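You operate a simulated robot arm through the tools that you are given. There is no shell and no other tool. Be economical: measure what you need, move in short steps, check, and stop when the job is done.

The job below is to be done with a simulated two-armed robot. You get a single attempt, and the scene is never put back.

TASK
Pick up the blue flag with one hand, pass it to the other hand and put it on the top of frame two.

The check looks at the end state, three seconds after you hand in, the way a careful person would. Anything else that was tipped, shoved, dropped, spilled or broken makes it a failure.

THE ROBOT
Two 7-joint arms with two-finger grippers on one trunk, on a base that drives. Base frame: it is fixed to the floor where the robot stands at the start and does not move with it; the origin is under the middle of the robot, x ahead of it, y to its left, z up; the surface under the hand at the start is at about z = 0.84. Readings come in m, degrees, newtons and seconds.
The left shoulder is at the start at [0.06, 0.123, 1.02], the right one opposite. With the tool pointing down near the work surface each hand reaches from about 0.34 to 0.8 m from the robot's upright axis, wherever it stands, measured 20 degrees to its own side. Places, roughly: blue flag (8x2x24 cm) [0.7, 0, 1]; top of frame two [-0.6, -2.1, 1.4]. Payload 1.47 kg a hand.
The TCP of each hand is the grasp point between the finger pads, 0.016 m short of the fingertips. In the tool frame z runs along the fingers and y along their closing line. The gripper opens to 0.087 m. The gripper's body begins 0.055 m behind the TCP.
Orientation is that of the tool frame in the base frame, as a unit quaternion [x, y, z, w]. With the fingers straight down and closing along the base's y, the tool's x points along the base's -x, its y along +y and its z along -z.

THE INTERFACE
- The arms move only by the tool arm_command. It takes "left_deltas", "right_deltas" or both (then of equal length, played together; a hand with none holds still); each is a list of rows, each a list of 3 entries, a list of its own where there are three numbers: the shift along the base's x, y, z in units of 20 mm (1.0 is 20 mm), then the turn, a rotation vector about the base's x, y, z in units of 4 degrees (1.0 is 4 degrees), then the opening in per cent of the stroke, from 0 (shut) to 100 (fully open). In form: [[[tx, ty, tz], [wx, wy, wz], gripper], ...]. A call has 1 to 8 rows; each row shifts and turns the commanded pose from where the row before left it. A call with a number of a shift or a turn outside -1 to 1 is refused whole. Rows are played at 5 a second. More than 0.05 m and 8.6 degrees between two rows, or a gripper value outside its range, and nothing of the call is played. Where a pose cannot be reached the arm comes as near as it can. A force on the tool above 40 N (or 10 N above the force at the start of the call, whichever is more), or a blocked arm, ends the call early, and 0.2 s more pass. The fingers move at their own pace (about 0.153 m/s each) and stop on an object; they squeeze with about 28 N. The grip force told is the motor's: it shows also when the fingers shut on nothing. Time passes only in rows, and 0.2 s behind the last, so rows that do not move let the fingers close. The reply holds the time, the measured pose of the TCP, the force on the tool along the base axes, the opening and the grip force, in the units named above and with some noise, with the torque about the TCP (base axes, N m) and any sound that the robot's microphone picked up.
- Cameras (640 x 400 px; columns grow to the right, rows downward): "scene" is now at [0.0937, 0.0162, 1.5854]; the picture's right is [0.17, -0.98, 0.00], its down [-0.64, -0.11, -0.76] and it looks along [0.74, 0.13, -0.65] (base axes); focal length 284 px, centre (320, 200). "left" rides on the left gripper at [0.073, -0.012, -0.09] in its tool frame; the picture's right is [0.16, 0.99, 0.00], its down [-0.72, 0.12, -0.68] and it looks along [-0.67, 0.11, 0.73] (tool axes); focal length 247 px, centre (320, 200). "right" rides on the right gripper at [0.073, 0.012, -0.09] in its tool frame; the picture's right is [-0.16, 0.99, 0.00], its down [-0.72, -0.12, -0.68] and it looks along [-0.67, -0.11, 0.73] (tool axes); focal length 247 px, centre (320, 200). There is no depth. A picture from a camera that has moved, and an enlarged one, comes with that camera's place and axes in the base frame and with its lens.
- capture(camera): a new picture of that camera. The clock stands still meanwhile.
- move_column(by): slides the trunk up (or, below 0, down) by that many m; the arms and the scene camera ride with it, the base frame stays. It gives what a move gives, with no picture.
- steer(legs): drives the robot by 1 to 6 legs, each [ahead, left, turn to the left] in m, m and degrees, along the robot's own axes; the way and the turn of a leg run together, so that a leg with both is an arc; at most 1.5 m and 180 degrees a leg. The arms and the cameras ride along, it lands a little off, and it stops where it bumps. It gives what a move gives.
- aim_head(pan, tilt): turns the head with the scene camera to pan (to the left, within 120 degrees either way) and tilt (down, from -29 to 69), counted from straight ahead of the robot. It gives what a move gives.
- close_up(camera, box): a new picture of the part [left, top, right, bottom] of that camera's present view, enlarged. The clock stands still meanwhile.
- hand_in(): hands the job in; it is judged then, once.

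Work in short steps. Places have to be worked out from the pictures, the camera data and where the tool is seen: move nearer, look again, correct. Check each grasp and each placing, and mend what went wrong. You have 120 turns and 88 pictures in all, those below and enlarged ones among them. Open the grippers and draw the arms clear of the work before you hand the job in, unless the task says otherwise; then end with one line.

The tools are called after "Call:" as name(argument=value, ...) on one line, values as JSON. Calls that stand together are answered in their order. arm_command: Moves the arms, as the interface text tells. Its arguments: {"type":"object","properties":{"left_deltas":{"type":"array"},"right_deltas":{"type":"array"}},"required":[]} The other tools are called the same way: move_column (by) slides the trunk up or down; steer (legs) drives the base; aim_head (pan, tilt) turns the head that bears the scene camera; capture (camera) takes a picture; close_up (camera, box) takes an enlarged picture of a part of a camera's view; hand_in () hands the job in.

At the start:

```text
clock: 0.0
left_ee_pos: [0.4408, 0.1499, 1.1999]
left_ee_rot: [0.0, 1.0, 0.0, 0.0]
left_ft_force: [0.1, 0.8, -0.1]
left_ft_torque: [0.0, 0.01, 0.03]
left_width: 0.087
left_finger_force: 0.0
right_ee_pos: [0.5297, -0.1702, 1.151]
right_ee_rot: [0.0, 1.0, 0.0, -0.001]
right_ft_force: [0.2, -0.8, 0.8]
right_ft_torque: [0.01, 0.02, -0.02]
right_width: 0.0867
right_finger_force: 0.1
trunk travel left (down, up): [-0.175, 0.055]
robot x, y, heading: [-0.0029, -0.0013, -0.2]
head pan, tilt: [10.0, 40.9]
```

scene: 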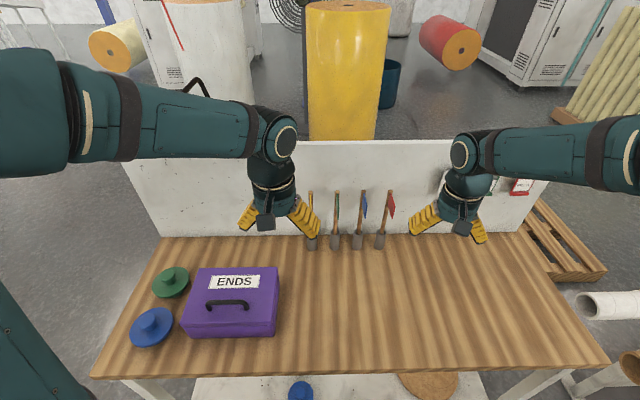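
right: 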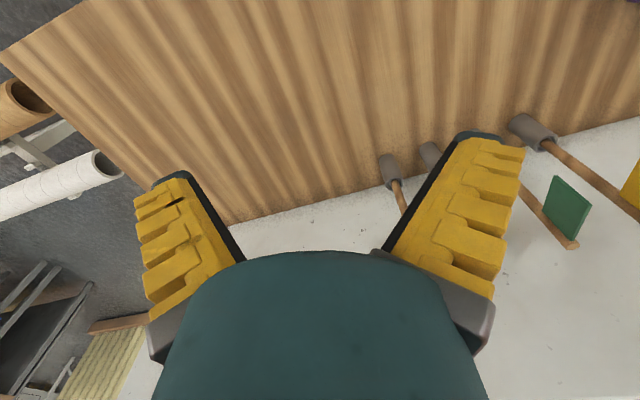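
left: 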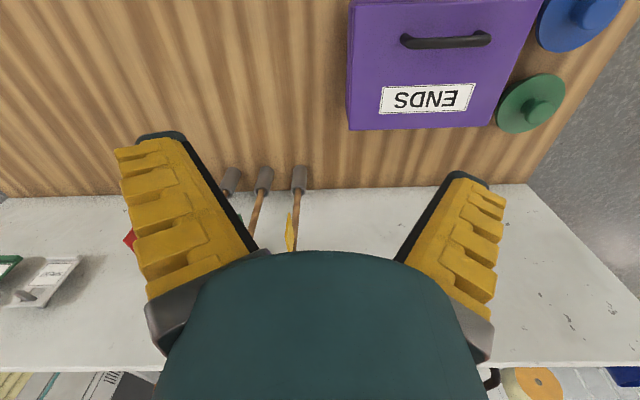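

The scene shows four flags standing at the rear of the bench: yellow, green, blue, red from left to right. I enlarge that part first.

Call:
close_up(camera="scene", box=[280, 170, 420, 258])

Call:
aim_head(pan=-110, tilt=10)

Call:
capture(camera="scene")

```text
4.55 times, centred on (350, 214) of scene
camera zoom: at [0.0937, 0.0162, 1.5854], right [0.17, -0.98, 0.0], down [-0.64, -0.11, -0.76], along [0.74, 0.13, -0.65], focal length 1292 px, centre (184, 136)
```

zoom: 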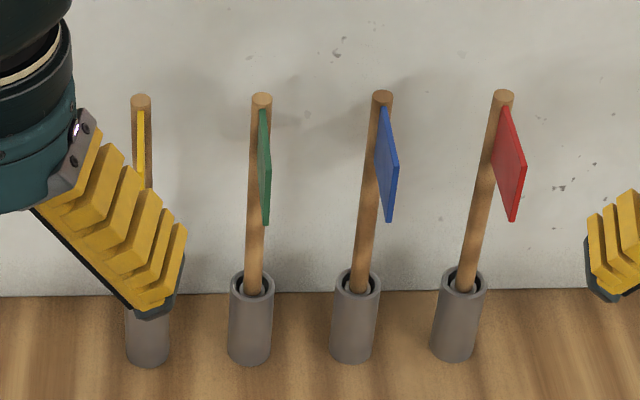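

```text
clock: 2.0
left_ee_pos: [0.441, 0.1518, 1.1999]
left_ee_rot: [0.0, 1.0, -0.002, 0.0]
left_ft_force: [-0.5, -0.4, 0.0]
left_ft_torque: [0.05, 0.0, -0.04]
left_width: 0.0869
left_finger_force: 0.1
right_ee_pos: [0.5293, -0.1688, 1.1502]
right_ee_rot: [0.0, 1.0, 0.0, 0.0]
right_ft_force: [-0.6, -0.4, 0.0]
right_ft_torque: [0.01, -0.02, -0.01]
right_width: 0.0871
right_finger_force: 0.0
trunk travel left (down, up): [-0.175, 0.055]
robot x, y, heading: [-0.0026, -0.0001, 0.1]
head pan, tilt: [-110.0, 10.0]
```

```text
83 pictures are left
camera scene: at [-0.0213, -0.0858, 1.6343], right [-0.94, 0.34, 0.0], down [0.06, 0.16, -0.98], along [-0.34, -0.93, -0.17], focal length 284 px, centre (320, 200)
```

scene: 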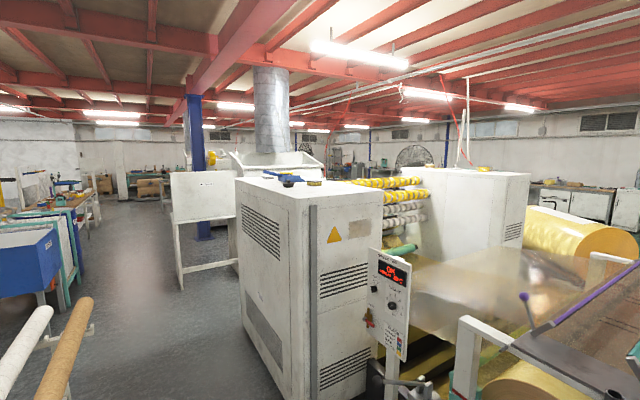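

Frame two should be the white cabinet in the middle. I enlarge its top.

Call:
close_up(camera="scene", box=[220, 150, 400, 262])

Call:
close_up(camera="scene", box=[340, 220, 500, 400])

```text
3.56 times, centred on (310, 206) of scene
camera zoom: at [-0.0213, -0.0858, 1.6343], right [-0.94, 0.34, 0.0], down [0.06, 0.16, -0.98], along [-0.34, -0.93, -0.17], focal length 1011 px, centre (356, 179)
```

zoom: 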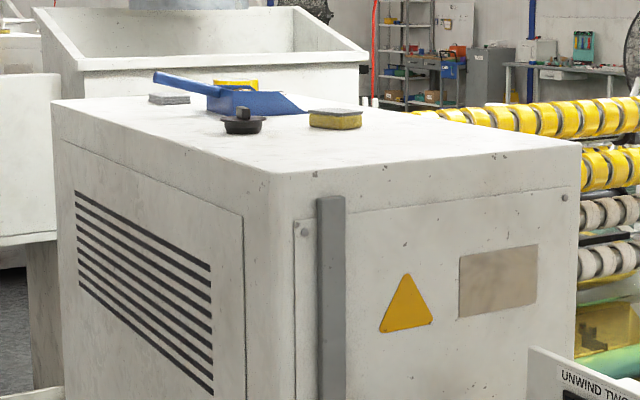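

```text
2.22 times, centred on (420, 310) of scene
camera zoom: at [-0.0213, -0.0858, 1.6343], right [-0.94, 0.34, 0.0], down [0.06, 0.16, -0.98], along [-0.34, -0.93, -0.17], focal length 632 px, centre (98, -44)
```

zoom: 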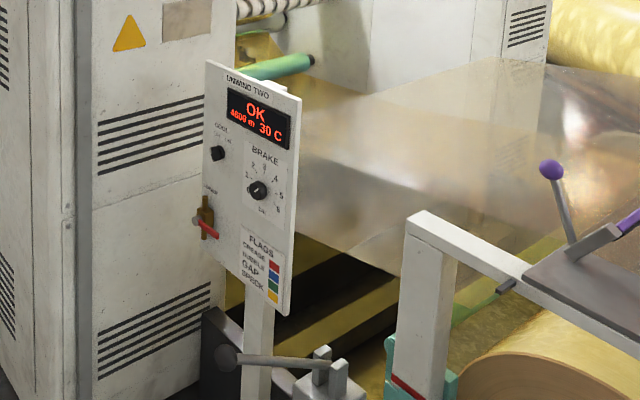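

The top of frame two is a cluttered cabinet top at about z 1.4, so the flag will have to lie flat in a free part of it. The blue pole stands at about (0.735, 0.0), with its top near z 1.08. I bring the left hand over it while lifting the right hand, which also tests how high the right hand can reach with the fingers down.

Call:
arm_command(left_deltas=[[[1, -0.5, 0], [0, 0, 0], 60], [[1, -0.5, 0], [0, 0, 0], 60], [[1, -0.5, 0], [0, 0, 0], 60], [[1, -0.5, 0], [0, 0, 0], 60], [[1, -0.5, 0], [0, 0, 0], 60], [[1, -0.5, 0], [0, 0, 0], 60], [[1, -0.5, 0], [0, 0, 0], 60], [[1, -0.5, 0], [0, 0, 0], 60]], right_deltas=[[[0, -0.5, 1], [0, 0, 0], 100], [[0, -0.5, 1], [0, 0, 0], 100], [[0, -0.5, 1], [0, 0, 0], 100], [[0, -0.5, 1], [0, 0, 0], 100], [[0, -0.5, 1], [0, 0, 0], 100], [[0, -0.5, 1], [0, 0, 0], 100], [[0, -0.5, 1], [0, 0, 0], 100], [[0, -0.5, 1], [0, 0, 0], 100]])

Call:
aim_head(pan=0, tilt=40)

Call:
capture(camera="scene")

Call:
capture(camera="left")

```text
clock: 3.8
left_ee_pos: [0.6023, 0.0702, 1.2002]
left_ee_rot: [0.0, 1.0, 0.0, -0.001]
left_ft_force: [0.9, 0.0, -0.2]
left_ft_torque: [0.05, -0.01, -0.01]
left_width: 0.0574
left_finger_force: 3.7
right_ee_pos: [0.5305, -0.2496, 1.3106]
right_ee_rot: [0.0, 1.0, 0.001, 0.0]
right_ft_force: [0.1, -0.6, -1.4]
right_ft_torque: [0.0, 0.02, 0.0]
right_width: 0.0868
right_finger_force: 0.0
trunk travel left (down, up): [-0.175, 0.055]
robot x, y, heading: [-0.0015, -0.0019, -0.0]
head pan, tilt: [-110.0, 10.0]
```

```text
clock: 5.7
left_ee_pos: [0.5999, 0.0716, 1.201]
left_ee_rot: [0.0, 1.0, 0.0, 0.0]
left_ft_force: [-0.4, 0.0, 0.1]
left_ft_torque: [-0.02, 0.03, 0.0]
left_width: 0.0571
left_finger_force: 4.1
right_ee_pos: [0.5288, -0.2488, 1.3111]
right_ee_rot: [0.0, 1.0, 0.001, 0.0]
right_ft_force: [0.1, 0.3, 1.0]
right_ft_torque: [0.01, 0.01, 0.03]
right_width: 0.087
right_finger_force: 0.0
trunk travel left (down, up): [-0.175, 0.055]
robot x, y, heading: [-0.0001, 0.0023, -0.1]
head pan, tilt: [0.0, 40.0]
```

```text
80 pictures are left
camera scene: at [0.0955, 0.0016, 1.5866], right [0.0, -1.0, 0.0], down [-0.64, 0.0, -0.77], along [0.77, 0.0, -0.64], focal length 284 px, centre (320, 200)
```

scene: 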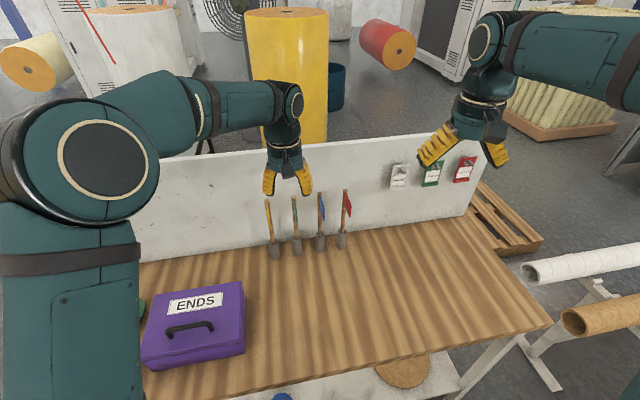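

```text
79 pictures are left
camera left: at [0.5269, 0.0592, 1.29], right [-0.16, 0.99, 0.0], down [0.72, 0.12, 0.68], along [0.67, 0.11, -0.73], focal length 247 px, centre (320, 200)
```

left: 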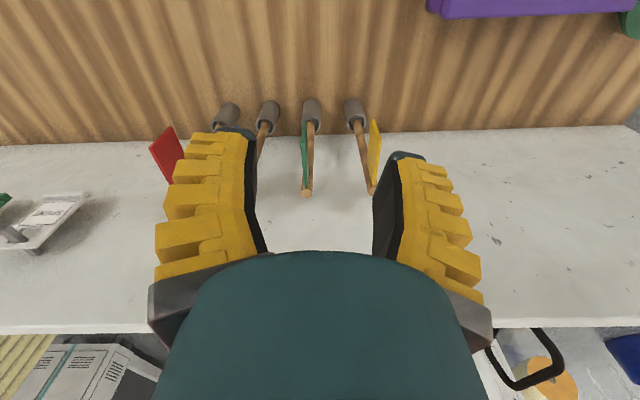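

Enlarging the scene lets me locate the blue pole more exactly, from a second camera pose.

Call:
close_up(camera="scene", box=[250, 180, 370, 260])

Call:
arm_command(left_deltas=[[[0.5, -0.7, 0], [0, 0, 0], 60], [[0.5, -0.7, 0], [0, 0, 0], 60], [[0.5, -0.7, 0], [0, 0, 0], 60], [[0.5, -0.7, 0], [0, 0, 0], 60], [[0.5, -0.7, 0], [0, 0, 0], 60]], right_deltas=[[[0, 0, 1], [0, 0, 0], 100], [[0, 0, 1], [0, 0, 0], 100], [[0, 0, 1], [0, 0, 0], 100], [[0, 0, 1], [0, 0, 0], 100], [[0, 0, 1], [0, 0, 0], 100]])

Call:
capture(camera="left")

```text
5.00 times, centred on (310, 220) of scene
camera zoom: at [0.0955, 0.0016, 1.5866], right [0.0, -1.0, 0.0], down [-0.64, 0.0, -0.77], along [0.77, 0.0, -0.64], focal length 1421 px, centre (370, 100)
```

zoom: 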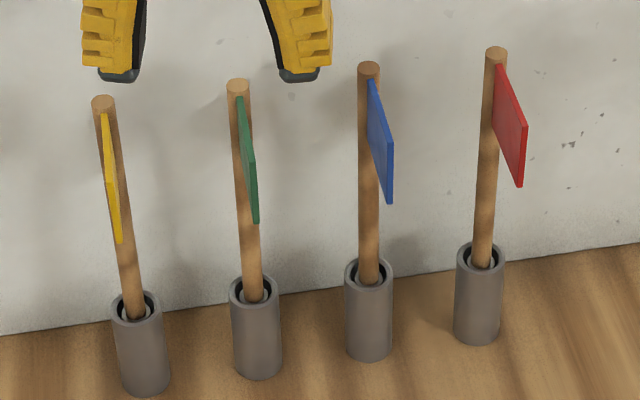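

```text
clock: 6.9
left_ee_pos: [0.6498, 0.0014, 1.2003]
left_ee_rot: [0.0, 1.0, 0.0, 0.0]
left_ft_force: [0.0, -0.2, 0.4]
left_ft_torque: [0.01, -0.04, -0.03]
left_width: 0.0575
left_finger_force: 3.7
right_ee_pos: [0.5289, -0.2492, 1.4112]
right_ee_rot: [-0.001, 1.0, -0.001, 0.0]
right_ft_force: [1.4, -0.3, -0.1]
right_ft_torque: [0.01, -0.01, -0.02]
right_width: 0.0872
right_finger_force: 0.1
trunk travel left (down, up): [-0.175, 0.055]
robot x, y, heading: [-0.0011, -0.0026, 0.0]
head pan, tilt: [0.0, 40.0]
```

```text
77 pictures are left
camera left: at [0.5773, -0.0111, 1.2898], right [-0.16, 0.99, 0.0], down [0.72, 0.12, 0.68], along [0.67, 0.11, -0.73], focal length 247 px, centre (320, 200)
```

left: 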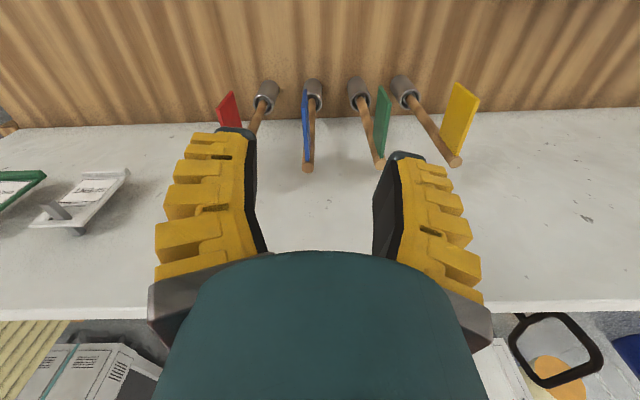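

The pole top lies at about x 0.715–0.735, y 0.0. A close look through the hand camera should narrow that down.

Call:
close_up(camera="left", box=[240, 60, 400, 190])

Call:
arm_command(left_deltas=[[[1, 0, 0], [0, 0, 0], 60], [[1, 0, 0], [0, 0, 0], 60], [[1, 0, 0], [0, 0, 0], 60], [[0.5, 0, 0], [0, 0, 0], 60], [[0, 0, 0], [0, 0, 0], 60]], right_deltas=[[[0, 0, 1], [0, 0, 0], 100], [[0, 0, 1], [0, 0, 0], 100], [[0, 0, 1], [0, 0, 0], 100], [[0, 0, 1], [0, 0, 0], 100], [[0, 0, 1], [0, 0, 0], 100]])

Call:
close_up(camera="left", box=[230, 0, 410, 200])

Call:
capture(camera="scene")

```text
3.08 times, centred on (320, 125) of left
camera zoom: at [0.5773, -0.0111, 1.2898], right [-0.16, 0.99, 0.0], down [0.72, 0.12, 0.68], along [0.67, 0.11, -0.73], focal length 760 px, centre (320, 431)
```

zoom: 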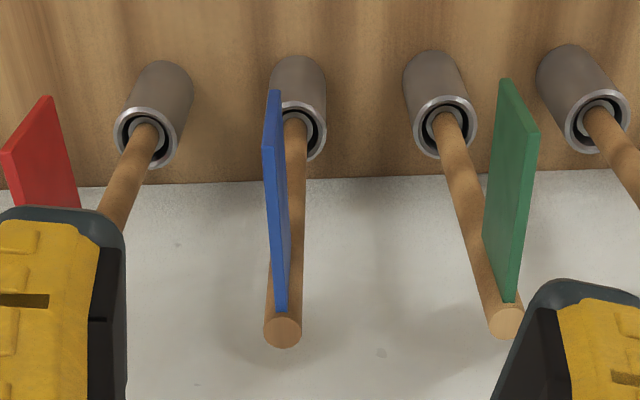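

```text
clock: 8.1
left_ee_pos: [0.7066, 0.0033, 1.1961]
left_ee_rot: [-0.001, 1.0, 0.0, 0.0]
left_ft_force: [-0.9, -0.7, 0.9]
left_ft_torque: [0.0, 0.01, -0.01]
left_width: 0.0574
left_finger_force: 3.4
left hand out of reach, approached as far as the arm can: row 3, 4
right_ee_pos: [0.5287, -0.2489, 1.4698]
right_ee_rot: [0.0, 1.0, 0.0, 0.0]
right_ft_force: [0.0, -0.6, 0.5]
right_ft_torque: [0.0, 0.03, 0.02]
right_width: 0.087
right_finger_force: 0.1
right hand out of reach, approached as far as the arm can: row 4, 5
trunk travel left (down, up): [-0.175, 0.055]
robot x, y, heading: [-0.0009, -0.0023, -0.1]
head pan, tilt: [0.0, 40.0]
```

```text
2.00 times, centred on (320, 100) of left
camera zoom: at [0.633, -0.0089, 1.2849], right [-0.16, 0.99, 0.0], down [0.72, 0.12, 0.68], along [0.67, 0.11, -0.73], focal length 494 px, centre (320, 400)
```

zoom: 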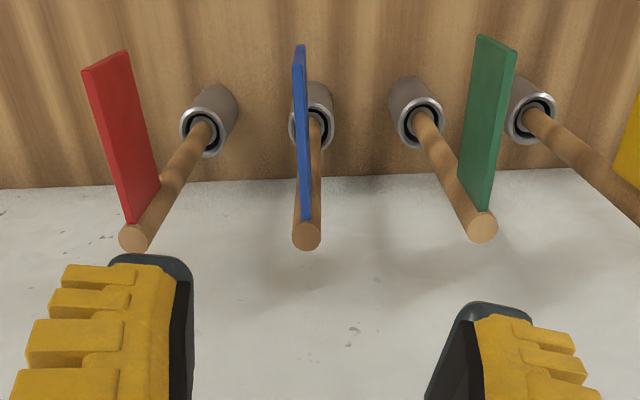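

```text
74 pictures are left
camera scene: at [0.0959, 0.0016, 1.5866], right [0.0, -1.0, 0.0], down [-0.64, 0.0, -0.77], along [0.77, 0.0, -0.64], focal length 284 px, centre (320, 200)
```

scene: 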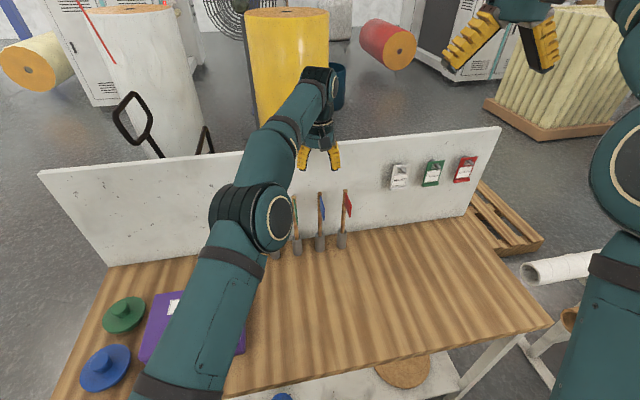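

The pole top triangulates to (0.724, 0.000, 1.083). I lower the left hand, which also widens its reach.

Call:
arm_command(left_deltas=[[[0, 0, -1], [0, 0, 0], 60], [[0, 0, -1], [0, 0, 0], 60], [[0, 0, -1], [0, 0, 0], 60], [[0, 0, -1], [0, 0, 0], 60], [[0, 0, 0], [0, 0, 0], 60]])

Call:
capture(camera="left")

```text
clock: 9.3
left_ee_pos: [0.7051, 0.0023, 1.1149]
left_ee_rot: [0.0, 1.0, 0.0, 0.0]
left_ft_force: [0.9, 0.1, 1.5]
left_ft_torque: [-0.02, 0.01, -0.02]
left_width: 0.0575
left_finger_force: 3.8
right_ee_pos: [0.5293, -0.2494, 1.47]
right_ee_rot: [0.001, 1.0, 0.001, 0.0]
right_ft_force: [0.8, 0.7, -0.1]
right_ft_torque: [-0.03, -0.01, 0.01]
right_width: 0.0873
right_finger_force: 0.0
trunk travel left (down, up): [-0.175, 0.055]
robot x, y, heading: [0.0013, 0.0035, -0.1]
head pan, tilt: [0.0, 40.0]
```

```text
73 pictures are left
camera left: at [0.6319, -0.0094, 1.205], right [-0.16, 0.99, 0.0], down [0.72, 0.12, 0.68], along [0.67, 0.11, -0.73], focal length 247 px, centre (320, 200)
```

left: 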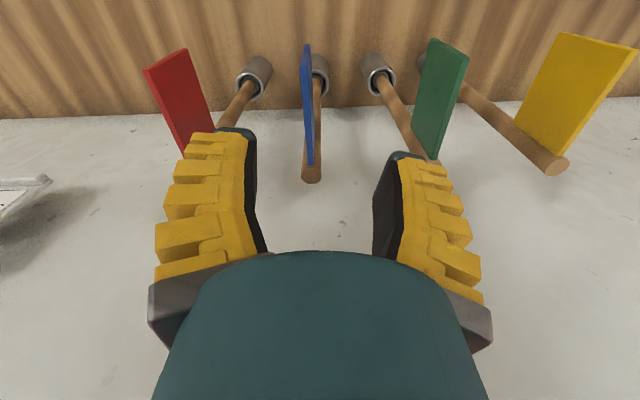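

The pole top is confirmed at x 0.724, y 0.001. I go 1.3 cm forward and down to z 1.053, then close.

Call:
arm_command(left_deltas=[[[0.6, 0, -0.3], [0, 0, 0], 60], [[0, 0, -1], [0, 0, 0], 60], [[0, 0, -1], [0, 0, 0], 60], [[0, 0, -0.8], [0, 0, 0], 60], [[0, 0, 0], [0, 0, 0], 60]])

Call:
capture(camera="left")

Call:
close_up(camera="scene", box=[250, 150, 390, 260])

```text
clock: 10.5
left_ee_pos: [0.719, 0.0036, 1.0549]
left_ee_rot: [0.0, 1.0, -0.001, 0.001]
left_ft_force: [-0.2, -0.8, -0.1]
left_ft_torque: [-0.01, 0.0, 0.0]
left_width: 0.0572
left_finger_force: 3.8
right_ee_pos: [0.5271, -0.2499, 1.4696]
right_ee_rot: [0.001, 1.0, -0.001, 0.001]
right_ft_force: [-1.5, -0.7, 0.1]
right_ft_torque: [0.0, -0.01, 0.0]
right_width: 0.0872
right_finger_force: 0.0
trunk travel left (down, up): [-0.175, 0.055]
robot x, y, heading: [0.0027, -0.0014, 0.0]
head pan, tilt: [0.0, 40.0]
```

```text
72 pictures are left
camera left: at [0.6444, -0.0094, 1.1434], right [-0.16, 0.99, 0.0], down [0.72, 0.12, 0.68], along [0.67, 0.11, -0.73], focal length 247 px, centre (320, 200)
```

left: 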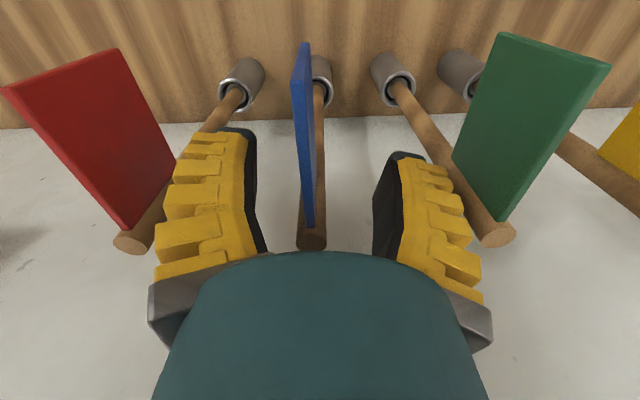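

```text
3.64 times, centred on (320, 205) of scene
camera zoom: at [0.0954, 0.0016, 1.5866], right [0.0, -1.0, 0.0], down [-0.64, 0.0, -0.77], along [0.77, 0.0, -0.64], focal length 1034 px, centre (320, 182)
```

zoom: 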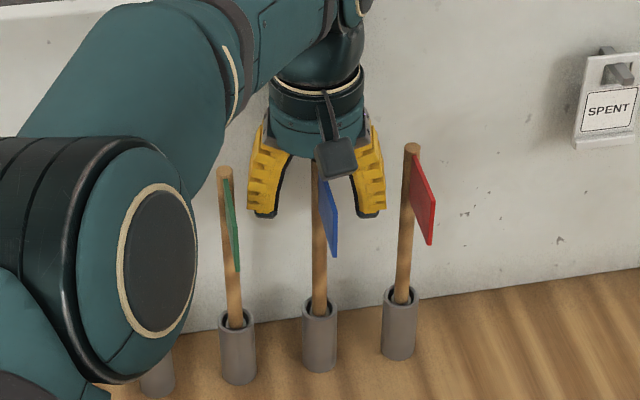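

The pole is between the pads and the neighbours are clear. I close the fingers.

Call:
arm_command(left_deltas=[[[0, 0, 0], [0, 0, 0], 30], [[0, 0, 0], [0, 0, 0], 0], [[0, 0, 0], [0, 0, 0], 0], [[0, 0, 0], [0, 0, 0], 0]])

Call:
capture(camera="left")

```text
clock: 11.5
left_ee_pos: [0.7181, 0.0028, 1.0543]
left_ee_rot: [0.0, 1.0, -0.001, 0.0]
left_ft_force: [0.5, -0.6, 6.9]
left_ft_torque: [-0.01, -0.14, 0.0]
left_width: 0.0058
left_finger_force: 28.1
right_ee_pos: [0.5278, -0.2501, 1.4711]
right_ee_rot: [0.0, 1.0, 0.0, 0.0]
right_ft_force: [0.2, 0.4, -0.1]
right_ft_torque: [-0.01, 0.03, -0.03]
right_width: 0.0869
right_finger_force: 0.1
trunk travel left (down, up): [-0.175, 0.055]
robot x, y, heading: [-0.0012, 0.0021, 0.3]
head pan, tilt: [0.0, 40.0]
```

```text
70 pictures are left
camera left: at [0.6441, -0.0095, 1.1445], right [-0.16, 0.99, 0.0], down [0.72, 0.12, 0.68], along [0.67, 0.11, -0.73], focal length 247 px, centre (320, 200)
```

left: 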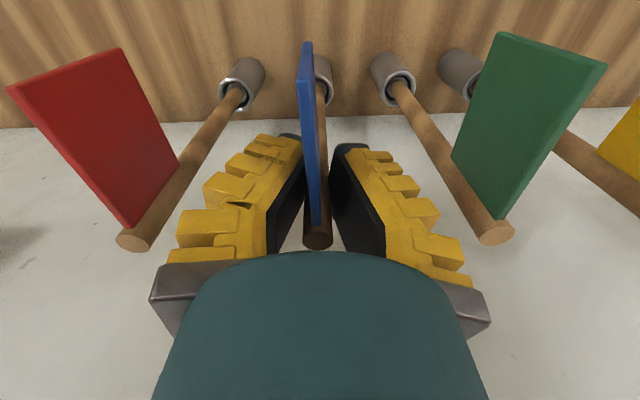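

The fingers hold at full force with a width of 5.8 mm. I lift a little and check for slip.

Call:
arm_command(left_deltas=[[[0, 0, 0.5], [0, 0, 0], 0], [[0, 0, 0.5], [0, 0, 0], 0], [[0, 0, 0.5], [0, 0, 0], 0], [[0, 0, 0], [0, 0, 0], 0]])

Call:
capture(camera="left")

Call:
close_up(camera="scene", box=[250, 150, 390, 260])

```text
clock: 12.5
left_ee_pos: [0.7183, 0.003, 1.0831]
left_ee_rot: [0.0, 1.0, 0.0, 0.0]
left_ft_force: [0.3, -0.9, -0.4]
left_ft_torque: [-0.01, 0.01, 0.01]
left_width: 0.0059
left_finger_force: 28.0
right_ee_pos: [0.5289, -0.25, 1.4701]
right_ee_rot: [0.001, 1.0, 0.0, 0.0]
right_ft_force: [-0.1, 0.0, 0.5]
right_ft_torque: [0.0, 0.0, 0.0]
right_width: 0.0871
right_finger_force: 0.0
trunk travel left (down, up): [-0.175, 0.055]
robot x, y, heading: [0.0005, 0.0011, 0.1]
head pan, tilt: [0.0, 40.0]
```

```text
69 pictures are left
camera left: at [0.6444, -0.0091, 1.1739], right [-0.16, 0.99, 0.0], down [0.72, 0.12, 0.68], along [0.67, 0.11, -0.73], focal length 247 px, centre (320, 200)
```

left: 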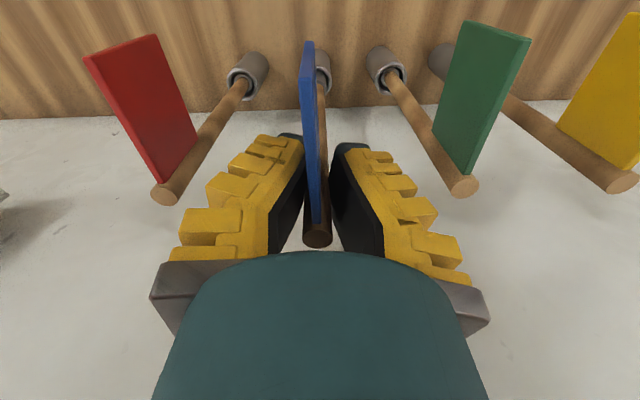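

```text
3.64 times, centred on (320, 205) of scene
camera zoom: at [0.0956, 0.0016, 1.5866], right [0.0, -1.0, 0.0], down [-0.64, 0.0, -0.77], along [0.77, 0.0, -0.64], focal length 1034 px, centre (320, 182)
```

zoom: 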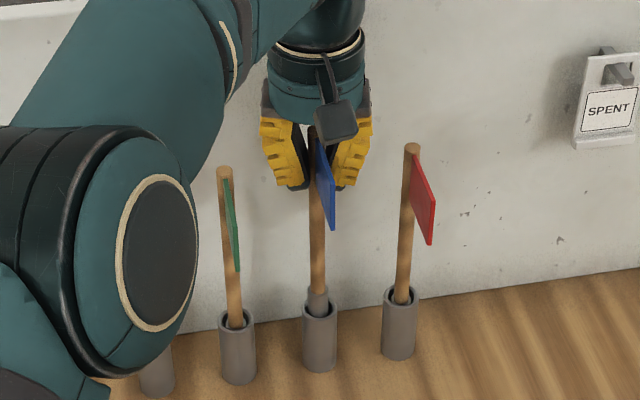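

The flag rises with the hand and has a grey ferrule at its foot. I keep lifting straight until it is clear of the socket.

Call:
arm_command(left_deltas=[[[0, 0, 0.8], [0, 0, 0], 0], [[0, 0, 0.8], [0, 0, 0], 0], [[0, 0, 0.8], [0, 0, 0], 0], [[0, 0, 0.8], [0, 0, 0], 0], [[0, 0, 0], [0, 0, 0], 0]])

Call:
close_up(camera="scene", box=[250, 130, 390, 260])

```text
clock: 13.7
left_ee_pos: [0.7174, 0.0028, 1.1487]
left_ee_rot: [0.0, 1.0, 0.0, 0.0]
left_ft_force: [0.3, -0.4, -0.4]
left_ft_torque: [-0.02, -0.02, 0.01]
left_width: 0.0062
left_finger_force: 27.9
right_ee_pos: [0.5284, -0.25, 1.4702]
right_ee_rot: [0.0, 1.0, 0.0, 0.001]
right_ft_force: [-0.6, -0.2, 0.0]
right_ft_torque: [0.01, 0.03, 0.02]
right_width: 0.0868
right_finger_force: 0.0
trunk travel left (down, up): [-0.175, 0.055]
robot x, y, heading: [0.0026, -0.002, -0.1]
head pan, tilt: [0.0, 40.0]
```

```text
3.08 times, centred on (320, 195) of scene
camera zoom: at [0.0957, 0.0016, 1.5866], right [0.0, -1.0, 0.0], down [-0.64, 0.0, -0.77], along [0.77, 0.0, -0.64], focal length 875 px, centre (320, 215)
```

zoom: 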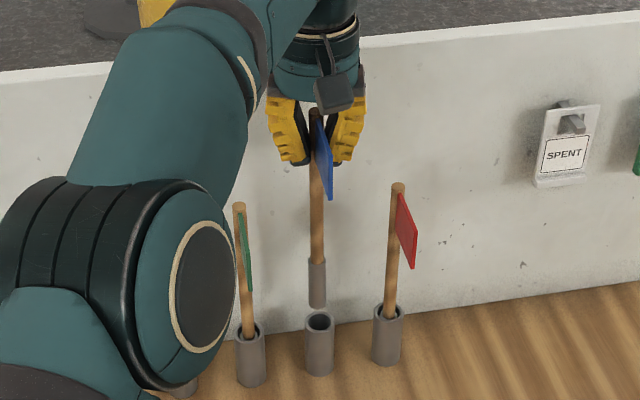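

The flag is free of its socket. I draw it back and up while yawing the left hand so that the panel points sideways. Meanwhile the right hand pitches its fingers toward forward for the handover.

Call:
arm_command(left_deltas=[[[-0.5, 0, 1], [0, 0, 0], 0], [[-1, 0, 0.8], [0, 0, -1], 0], [[-1, 0, 0.8], [0, 0, -1], 0], [[-1, 0, 0.7], [0, 0, -1], 0], [[-1, -0.5, 0.7], [0, 0, -1], 0], [[-1, -0.5, 0.7], [0, 0, -1], 0], [[-0.5, -0.5, 0.7], [0, 0, -1], 0], [[0, -0.5, 0.7], [0, 0, -1], 0]], right_deltas=[[[-0.5, 0, -0.6], [0, -1, 0], 60], [[-0.5, 0, -0.6], [0, -1, 0], 60], [[-0.5, 0, -0.6], [0, -1, 0], 60], [[-0.5, 0, -0.6], [0, -1, 0], 60], [[-0.5, 0, -0.6], [0, -1, 0], 60], [[-0.5, 0, -0.6], [0, -1, 0], 60], [[-0.5, 0, -0.6], [0, -1, 0], 60], [[-0.5, 0, -0.6], [0, -1, 0], 60]])

Call:
capture(camera="scene")

```text
clock: 15.5
left_ee_pos: [0.5978, -0.0367, 1.2716]
left_ee_rot: [0.243, 0.97, 0.001, 0.0]
left_ft_force: [0.7, 0.1, -0.4]
left_ft_torque: [0.01, -0.02, 0.04]
left_width: 0.0058
left_finger_force: 28.4
right_ee_pos: [0.447, -0.2508, 1.3749]
right_ee_rot: [0.0, 0.961, 0.001, 0.277]
right_ft_force: [-0.1, 0.4, 0.1]
right_ft_torque: [0.01, -0.01, 0.03]
right_width: 0.0575
right_finger_force: 3.1
trunk travel left (down, up): [-0.175, 0.055]
robot x, y, heading: [0.0009, -0.0018, 0.2]
head pan, tilt: [0.0, 40.0]
```

```text
66 pictures are left
camera scene: at [0.0947, 0.0012, 1.5867], right [0.0, -1.0, 0.0], down [-0.64, 0.0, -0.77], along [0.77, 0.0, -0.64], focal length 284 px, centre (320, 200)
```

scene: 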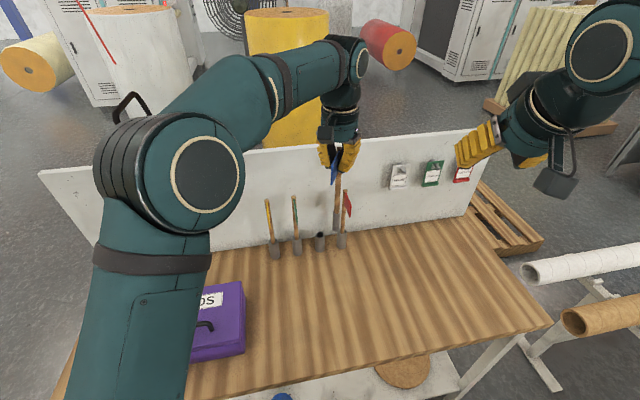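

All is going well. I go on turning both hands.

Call:
arm_command(left_deltas=[[[0, -0.5, 0], [0, 0, -1], 0], [[0, -0.5, 0], [0, 0, -1], 0], [[0, -0.5, 0], [0, 0, -1], 0], [[0, -0.5, 0], [0, 0, -1], 0], [[0, 0, 0], [0, 0, -1], 0], [[0, 0, 0], [0, 0, -1], 0], [[0, 0, 0], [0, 0, -1], 0], [[0, 0, 0], [0, 0, -1], 0]], right_deltas=[[[-0.2, 0, -0.9], [0, -1, 0], 60], [[-0.2, 0, -0.9], [0, -1, 0], 60], [[-0.2, 0, -0.9], [0, -1, 0], 60], [[-0.2, 0, -0.9], [0, -1, 0], 60], [[-0.2, 0, -0.9], [0, -1, 0], 60], [[-0.2, 0, -0.9], [0, -1, 0], 60], [[-0.2, 0, -0.9], [0, -1, 0], 60], [[-0.2, 0, -0.9], [0, -1, 0], 60]])

Call:
arm_command(left_deltas=[[[0, 0, 0], [0, 0, -1], 0], [[0, 0, 0], [0, 0, -1], 0], [[0, 0, 0], [0, 0, -1], 0], [[0, 0, 0], [0, 0, -1], 0], [[0, 0, 0], [0, 0, -1], 0], [[0, 0, 0], [0, 0, -1], 0], [[0, 0, 0], [0, 0, -1], 0], [[0, 0, 0], [0, 0, -0.5], 0]], right_deltas=[[[0, 0, -0.3], [0, -1, 0], 60], [[0, 0, -0.3], [0, -1, 0], 60], [[0, 0, -0.3], [0, -1, 0], 60], [[0, 0, -0.3], [0, -1, 0], 60], [[0, 0, -0.3], [0, -1, 0], 60], [[0, 0, -0.3], [0, -1, 0], 60], [[0, 0, -0.3], [0, -0.5, 0], 60], [[0, 0, 0], [0, 0, 0], 60]])

Call:
capture(camera="scene")

Call:
capture(camera="right")

```text
clock: 17.3
left_ee_pos: [0.5981, -0.0765, 1.2687]
left_ee_rot: [0.5, 0.866, 0.001, 0.0]
left_ft_force: [-0.4, -0.6, -0.4]
left_ft_torque: [0.02, 0.01, -0.01]
left_width: 0.006
left_finger_force: 28.0
right_ee_pos: [0.4413, -0.2595, 1.25]
right_ee_rot: [-0.001, 0.848, 0.001, 0.529]
right_ft_force: [0.2, -0.3, -0.1]
right_ft_torque: [0.0, -0.04, 0.02]
right_width: 0.0574
right_finger_force: 4.2
right hand out of reach, approached as far as the arm can: row 7, 8
trunk travel left (down, up): [-0.175, 0.055]
robot x, y, heading: [0.0006, -0.0012, -0.0]
head pan, tilt: [0.0, 40.0]
```

```text
clock: 19.1
left_ee_pos: [0.5984, -0.0771, 1.2704]
left_ee_rot: [0.707, 0.707, 0.0, 0.0]
left_ft_force: [0.3, -0.2, -0.1]
left_ft_torque: [0.04, 0.0, 0.03]
left_width: 0.0059
left_finger_force: 28.4
right_ee_pos: [0.4981, -0.2841, 1.2394]
right_ee_rot: [-0.001, 0.707, 0.0, 0.708]
right_ft_force: [-0.1, 0.2, 0.3]
right_ft_torque: [-0.04, -0.02, -0.02]
right_width: 0.0574
right_finger_force: 3.4
right hand out of reach, approached as far as the arm can: row 1, 2, 3, 4, 5, 6, 7
trunk travel left (down, up): [-0.175, 0.055]
robot x, y, heading: [-0.0023, 0.0018, 0.0]
head pan, tilt: [0.0, 40.0]
```

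```text
65 pictures are left
camera scene: at [0.0954, 0.002, 1.5867], right [0.0, -1.0, 0.0], down [-0.64, 0.0, -0.77], along [0.77, 0.0, -0.64], focal length 284 px, centre (320, 200)
```

scene: 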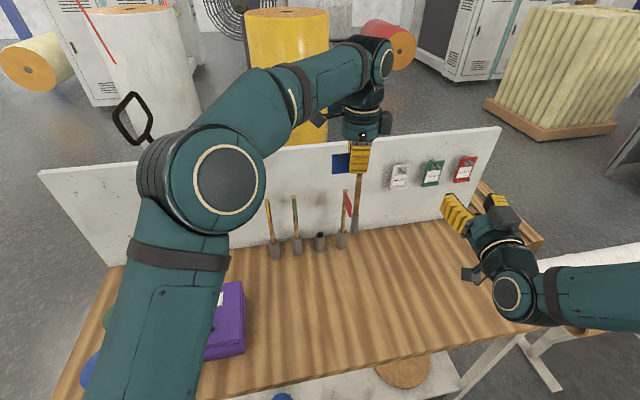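

```text
64 pictures are left
camera right: at [0.4082, -0.2717, 1.1649], right [0.0, 0.99, 0.16], down [-0.68, -0.12, 0.72], along [0.73, -0.11, 0.67], focal length 247 px, centre (320, 200)
```

right: 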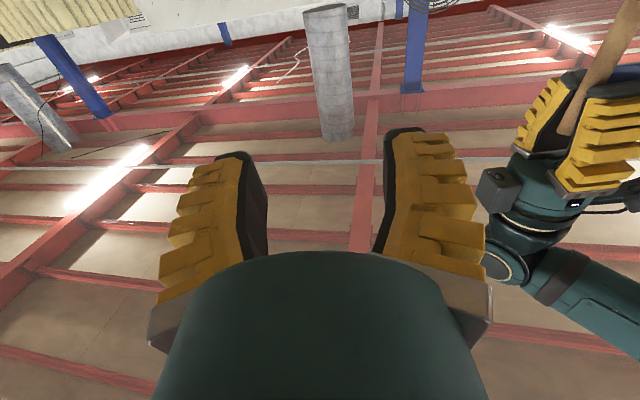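

Both hands are oriented and the panel now points left. The pole should be at about (0.596, -0.083), with the bare part from z 1.12 to 1.23. I bring the right hand down and across, staying behind the pole.

Call:
arm_command(right_deltas=[[[0, 0.8, -0.6], [0, 0, 0], 60], [[0, 0.8, -0.6], [0, 0, 0], 60], [[0, 0.8, -0.6], [0, 0, 0], 60], [[0, 0.9, -0.6], [0, 0, 0], 60], [[0, 0.9, -0.6], [0, 0, 0], 60], [[0, 1, -0.5], [0, 0, 0], 60], [[0, 1, 0], [0, 0, 0], 60], [[0, 1, 0], [0, 0, 0], 60]])

Call:
capture(camera="right")

```text
clock: 20.9
left_ee_pos: [0.5987, -0.0763, 1.2699]
left_ee_rot: [0.707, 0.707, 0.0, 0.001]
left_ft_force: [0.2, 0.0, 0.3]
left_ft_torque: [-0.01, 0.01, 0.0]
left_width: 0.006
left_finger_force: 27.7
right_ee_pos: [0.5258, -0.1462, 1.1733]
right_ee_rot: [0.0, 0.707, -0.001, 0.707]
right_ft_force: [0.4, -0.3, -0.5]
right_ft_torque: [-0.01, 0.03, 0.03]
right_width: 0.0577
right_finger_force: 4.0
right hand out of reach, approached as far as the arm can: row 1, 2, 3, 4, 6
trunk travel left (down, up): [-0.175, 0.055]
robot x, y, heading: [0.0027, -0.0003, 0.2]
head pan, tilt: [0.0, 40.0]
```

```text
63 pictures are left
camera right: at [0.4368, -0.1341, 1.0981], right [0.0, 0.99, 0.16], down [-0.68, -0.11, 0.72], along [0.73, -0.11, 0.67], focal length 247 px, centre (320, 200)
```

right: 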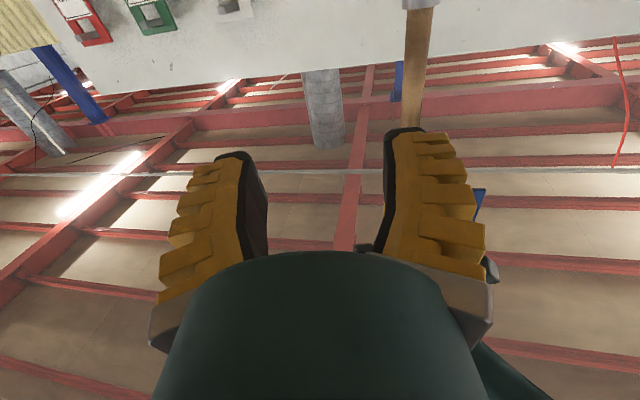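

The hand is at z 1.173 and the pole appears ahead to its left, as expected. I slide 6 cm further left and look.

Call:
arm_command(right_deltas=[[[0, 1, 0], [0, 0, 0], 70], [[0, 1, 0], [0, 0, 0], 70], [[0, 1, -0.2], [0, 0, 0], 70], [[0, 0, 0], [0, 0, 0], 70]])

Call:
capture(camera="right")

Call:
close_up(camera="scene", box=[280, 90, 480, 260])

```text
clock: 21.9
left_ee_pos: [0.5971, -0.0772, 1.2702]
left_ee_rot: [0.707, 0.707, 0.001, 0.0]
left_ft_force: [0.4, -0.4, 0.2]
left_ft_torque: [0.02, 0.0, 0.01]
left_width: 0.0058
left_finger_force: 28.0
right_ee_pos: [0.5248, -0.0858, 1.1677]
right_ee_rot: [0.001, 0.707, 0.0, 0.707]
right_ft_force: [-0.1, -0.4, 0.0]
right_ft_torque: [-0.03, -0.03, -0.02]
right_width: 0.0654
right_finger_force: 2.4
trunk travel left (down, up): [-0.175, 0.055]
robot x, y, heading: [-0.0024, -0.002, 0.2]
head pan, tilt: [0.0, 40.0]
```

```text
62 pictures are left
camera right: at [0.4352, -0.0748, 1.0941], right [0.0, 0.99, 0.16], down [-0.68, -0.12, 0.72], along [0.73, -0.11, 0.67], focal length 247 px, centre (320, 200)
```

right: 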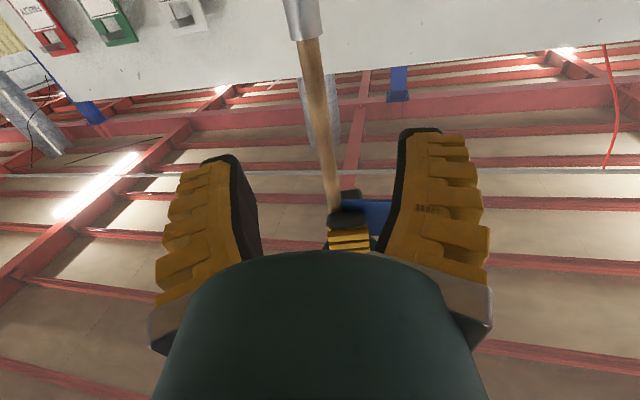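

```text
2.35 times, centred on (380, 175) of scene
camera zoom: at [0.0953, 0.0009, 1.5866], right [0.0, -1.0, 0.0], down [-0.64, 0.0, -0.77], along [0.77, 0.0, -0.64], focal length 669 px, centre (179, 259)
```

zoom: 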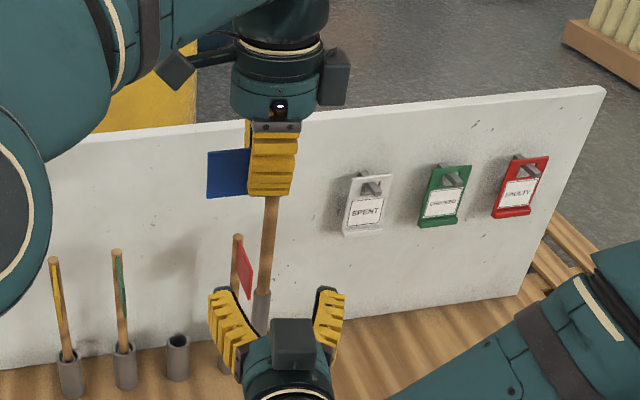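

The pole is vertical at y ≈ -0.087, centred between the open fingers, with the bare part from z 1.126 to 1.237. I advance 6.2 cm so that the pole sits near the fingertips.

Call:
arm_command(right_deltas=[[[1, 0, -0.1], [0, 0, 0], 70], [[1, 0, -0.1], [0, 0, 0], 70], [[1, 0, 0], [0, 0, 0], 70], [[0.1, 0, 0], [0, 0, 0], 70], [[0, 0, 0], [0, 0, 0], 70]])

Call:
capture(camera="right")

Call:
close_up(camera="scene", box=[280, 90, 480, 260])

```text
clock: 23.1
left_ee_pos: [0.5976, -0.0768, 1.2692]
left_ee_rot: [0.707, 0.707, 0.0, 0.0]
left_ft_force: [0.5, -0.1, -0.4]
left_ft_torque: [0.02, 0.01, 0.02]
left_width: 0.0058
left_finger_force: 27.7
right_ee_pos: [0.5874, -0.0855, 1.1629]
right_ee_rot: [0.0, 0.707, -0.001, 0.707]
right_ft_force: [0.2, -0.8, -0.3]
right_ft_torque: [0.01, 0.01, -0.02]
right_width: 0.0655
right_finger_force: 3.5
trunk travel left (down, up): [-0.175, 0.055]
robot x, y, heading: [-0.001, 0.0005, 0.1]
head pan, tilt: [0.0, 40.0]
```

```text
60 pictures are left
camera right: at [0.4979, -0.0751, 1.0897], right [0.0, 0.99, 0.16], down [-0.68, -0.12, 0.72], along [0.73, -0.11, 0.67], focal length 247 px, centre (320, 200)
```

right: 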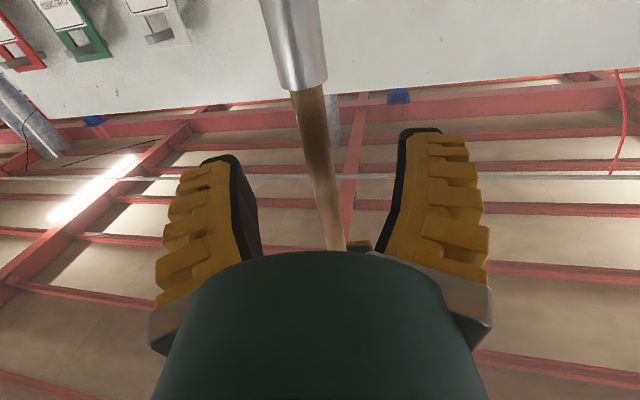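

```text
2.35 times, centred on (380, 175) of scene
camera zoom: at [0.0957, 0.0016, 1.5866], right [0.0, -1.0, 0.0], down [-0.64, 0.0, -0.77], along [0.77, 0.0, -0.64], focal length 669 px, centre (179, 259)
```

zoom: 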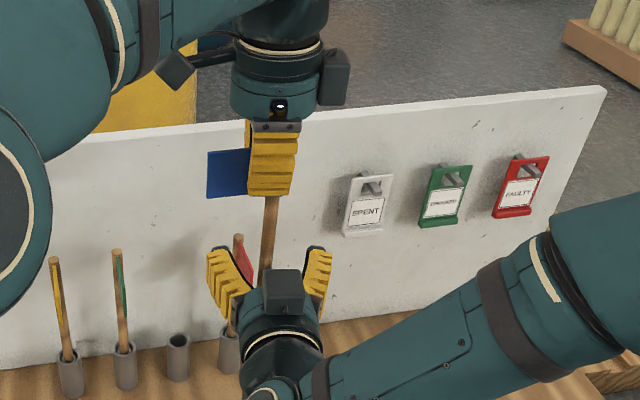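

The pole is between the right pads. I close the right hand.

Call:
arm_command(right_deltas=[[[0, 0, 0], [0, 0, 0], 35], [[0, 0, 0], [0, 0, 0], 10], [[0, 0, 0], [0, 0, 0], 0], [[0, 0, 0], [0, 0, 0], 0]])

Call:
capture(camera="right")

```text
clock: 24.1
left_ee_pos: [0.5971, -0.0765, 1.2702]
left_ee_rot: [0.707, 0.707, 0.0, 0.0]
left_ft_force: [7.0, -2.7, -0.7]
left_ft_torque: [-0.26, -0.08, 0.01]
left_width: 0.006
left_finger_force: 28.1
right_ee_pos: [0.5864, -0.0864, 1.1646]
right_ee_rot: [0.0, 0.708, 0.0, 0.707]
right_ft_force: [-5.8, 3.1, 1.3]
right_ft_torque: [-0.06, -0.57, 0.05]
right_width: 0.006
right_finger_force: 28.5
trunk travel left (down, up): [-0.175, 0.055]
robot x, y, heading: [-0.0023, 0.0005, -0.0]
head pan, tilt: [0.0, 40.0]
```

```text
58 pictures are left
camera right: at [0.4975, -0.0747, 1.0899], right [0.0, 0.99, 0.16], down [-0.68, -0.12, 0.72], along [0.73, -0.11, 0.67], focal length 247 px, centre (320, 200)
```

right: 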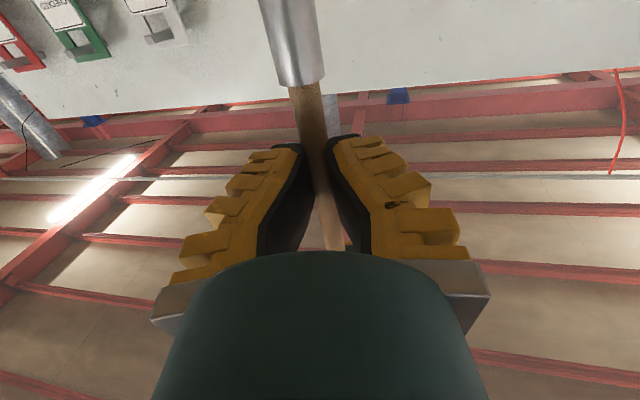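

The right hand holds the pole at full force. I open the left hand, then part them, the left going up and the right going down.

Call:
arm_command(left_deltas=[[[0, 0, 0], [0, 0, 0], 30], [[0, 0, 0], [0, 0, 0], 60], [[0, 0, 0], [0, 0, 0], 60]], right_deltas=[[[0, 0, 0], [0, 0, 0], 0], [[0, 0, 0], [0, 0, 0], 0], [[0, 0, 0], [0, 0, 0], 0]])

Call:
arm_command(left_deltas=[[[0, 0, 0.3], [0, 0, 0], 60], [[0, 0, 0.4], [0, 0, 0], 60], [[0, 0, 0.4], [0, 0, 0], 60], [[0, 0, 0.4], [0, 0, 0], 60], [[0, 0, 0], [0, 0, 0], 60]], right_deltas=[[[0, 0, -0.5], [0, 0, 0], 0], [[0, 0, -0.7], [0, 0, 0], 0], [[0, 0, -0.7], [0, 0, 0], 0], [[0, 0, -0.7], [0, 0, 0], 0], [[0, 0, 0], [0, 0, 0], 0]])

Call:
capture(camera="scene")

Call:
capture(camera="right")

```text
clock: 24.9
left_ee_pos: [0.5975, -0.0774, 1.2698]
left_ee_rot: [0.707, 0.707, 0.0, 0.0]
left_ft_force: [0.1, 0.1, 0.6]
left_ft_torque: [0.03, 0.04, 0.01]
left_width: 0.0573
left_finger_force: 3.6
right_ee_pos: [0.5879, -0.087, 1.1632]
right_ee_rot: [0.0, 0.707, 0.0, 0.707]
right_ft_force: [-0.2, -0.4, -0.1]
right_ft_torque: [0.02, -0.02, 0.02]
right_width: 0.0061
right_finger_force: 28.2
trunk travel left (down, up): [-0.175, 0.055]
robot x, y, heading: [-0.0005, 0.0016, -0.0]
head pan, tilt: [0.0, 40.0]
```

```text
clock: 26.1
left_ee_pos: [0.597, -0.0767, 1.3001]
left_ee_rot: [0.707, 0.707, 0.0, 0.001]
left_ft_force: [-1.1, -0.4, -0.3]
left_ft_torque: [0.01, 0.01, -0.01]
left_width: 0.0573
left_finger_force: 3.2
right_ee_pos: [0.5865, -0.086, 1.1115]
right_ee_rot: [-0.001, 0.707, 0.001, 0.707]
right_ft_force: [0.0, 1.5, 0.0]
right_ft_torque: [-0.01, 0.01, -0.01]
right_width: 0.0058
right_finger_force: 28.1
trunk travel left (down, up): [-0.175, 0.055]
robot x, y, heading: [-0.0017, -0.0028, -0.1]
head pan, tilt: [0.0, 40.0]
```

```text
57 pictures are left
camera scene: at [0.0953, 0.0016, 1.5867], right [0.0, -1.0, 0.0], down [-0.64, 0.0, -0.77], along [0.77, 0.0, -0.64], focal length 284 px, centre (320, 200)
```

scene: 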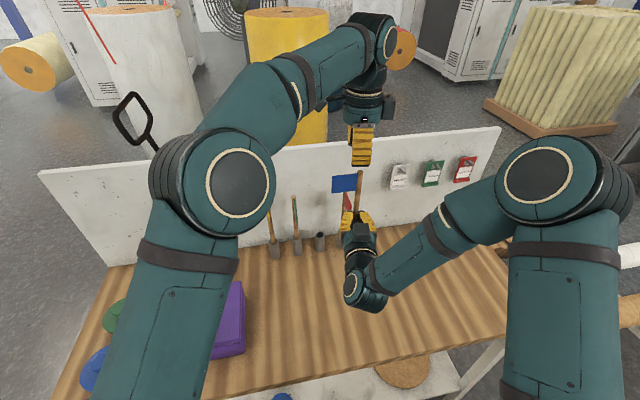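

```text
56 pictures are left
camera right: at [0.4978, -0.0746, 1.038], right [0.0, 0.99, 0.16], down [-0.68, -0.12, 0.72], along [0.73, -0.11, 0.67], focal length 247 px, centre (320, 200)
```

right: 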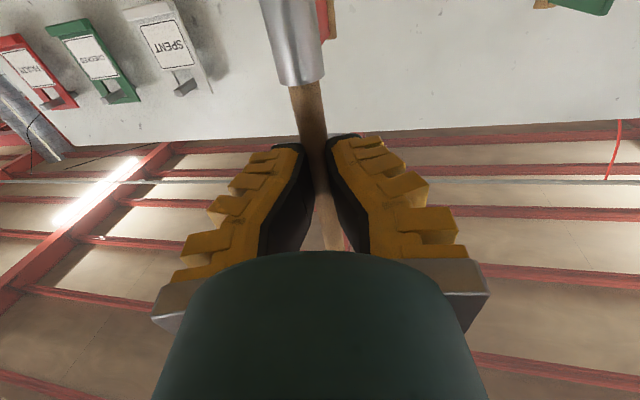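

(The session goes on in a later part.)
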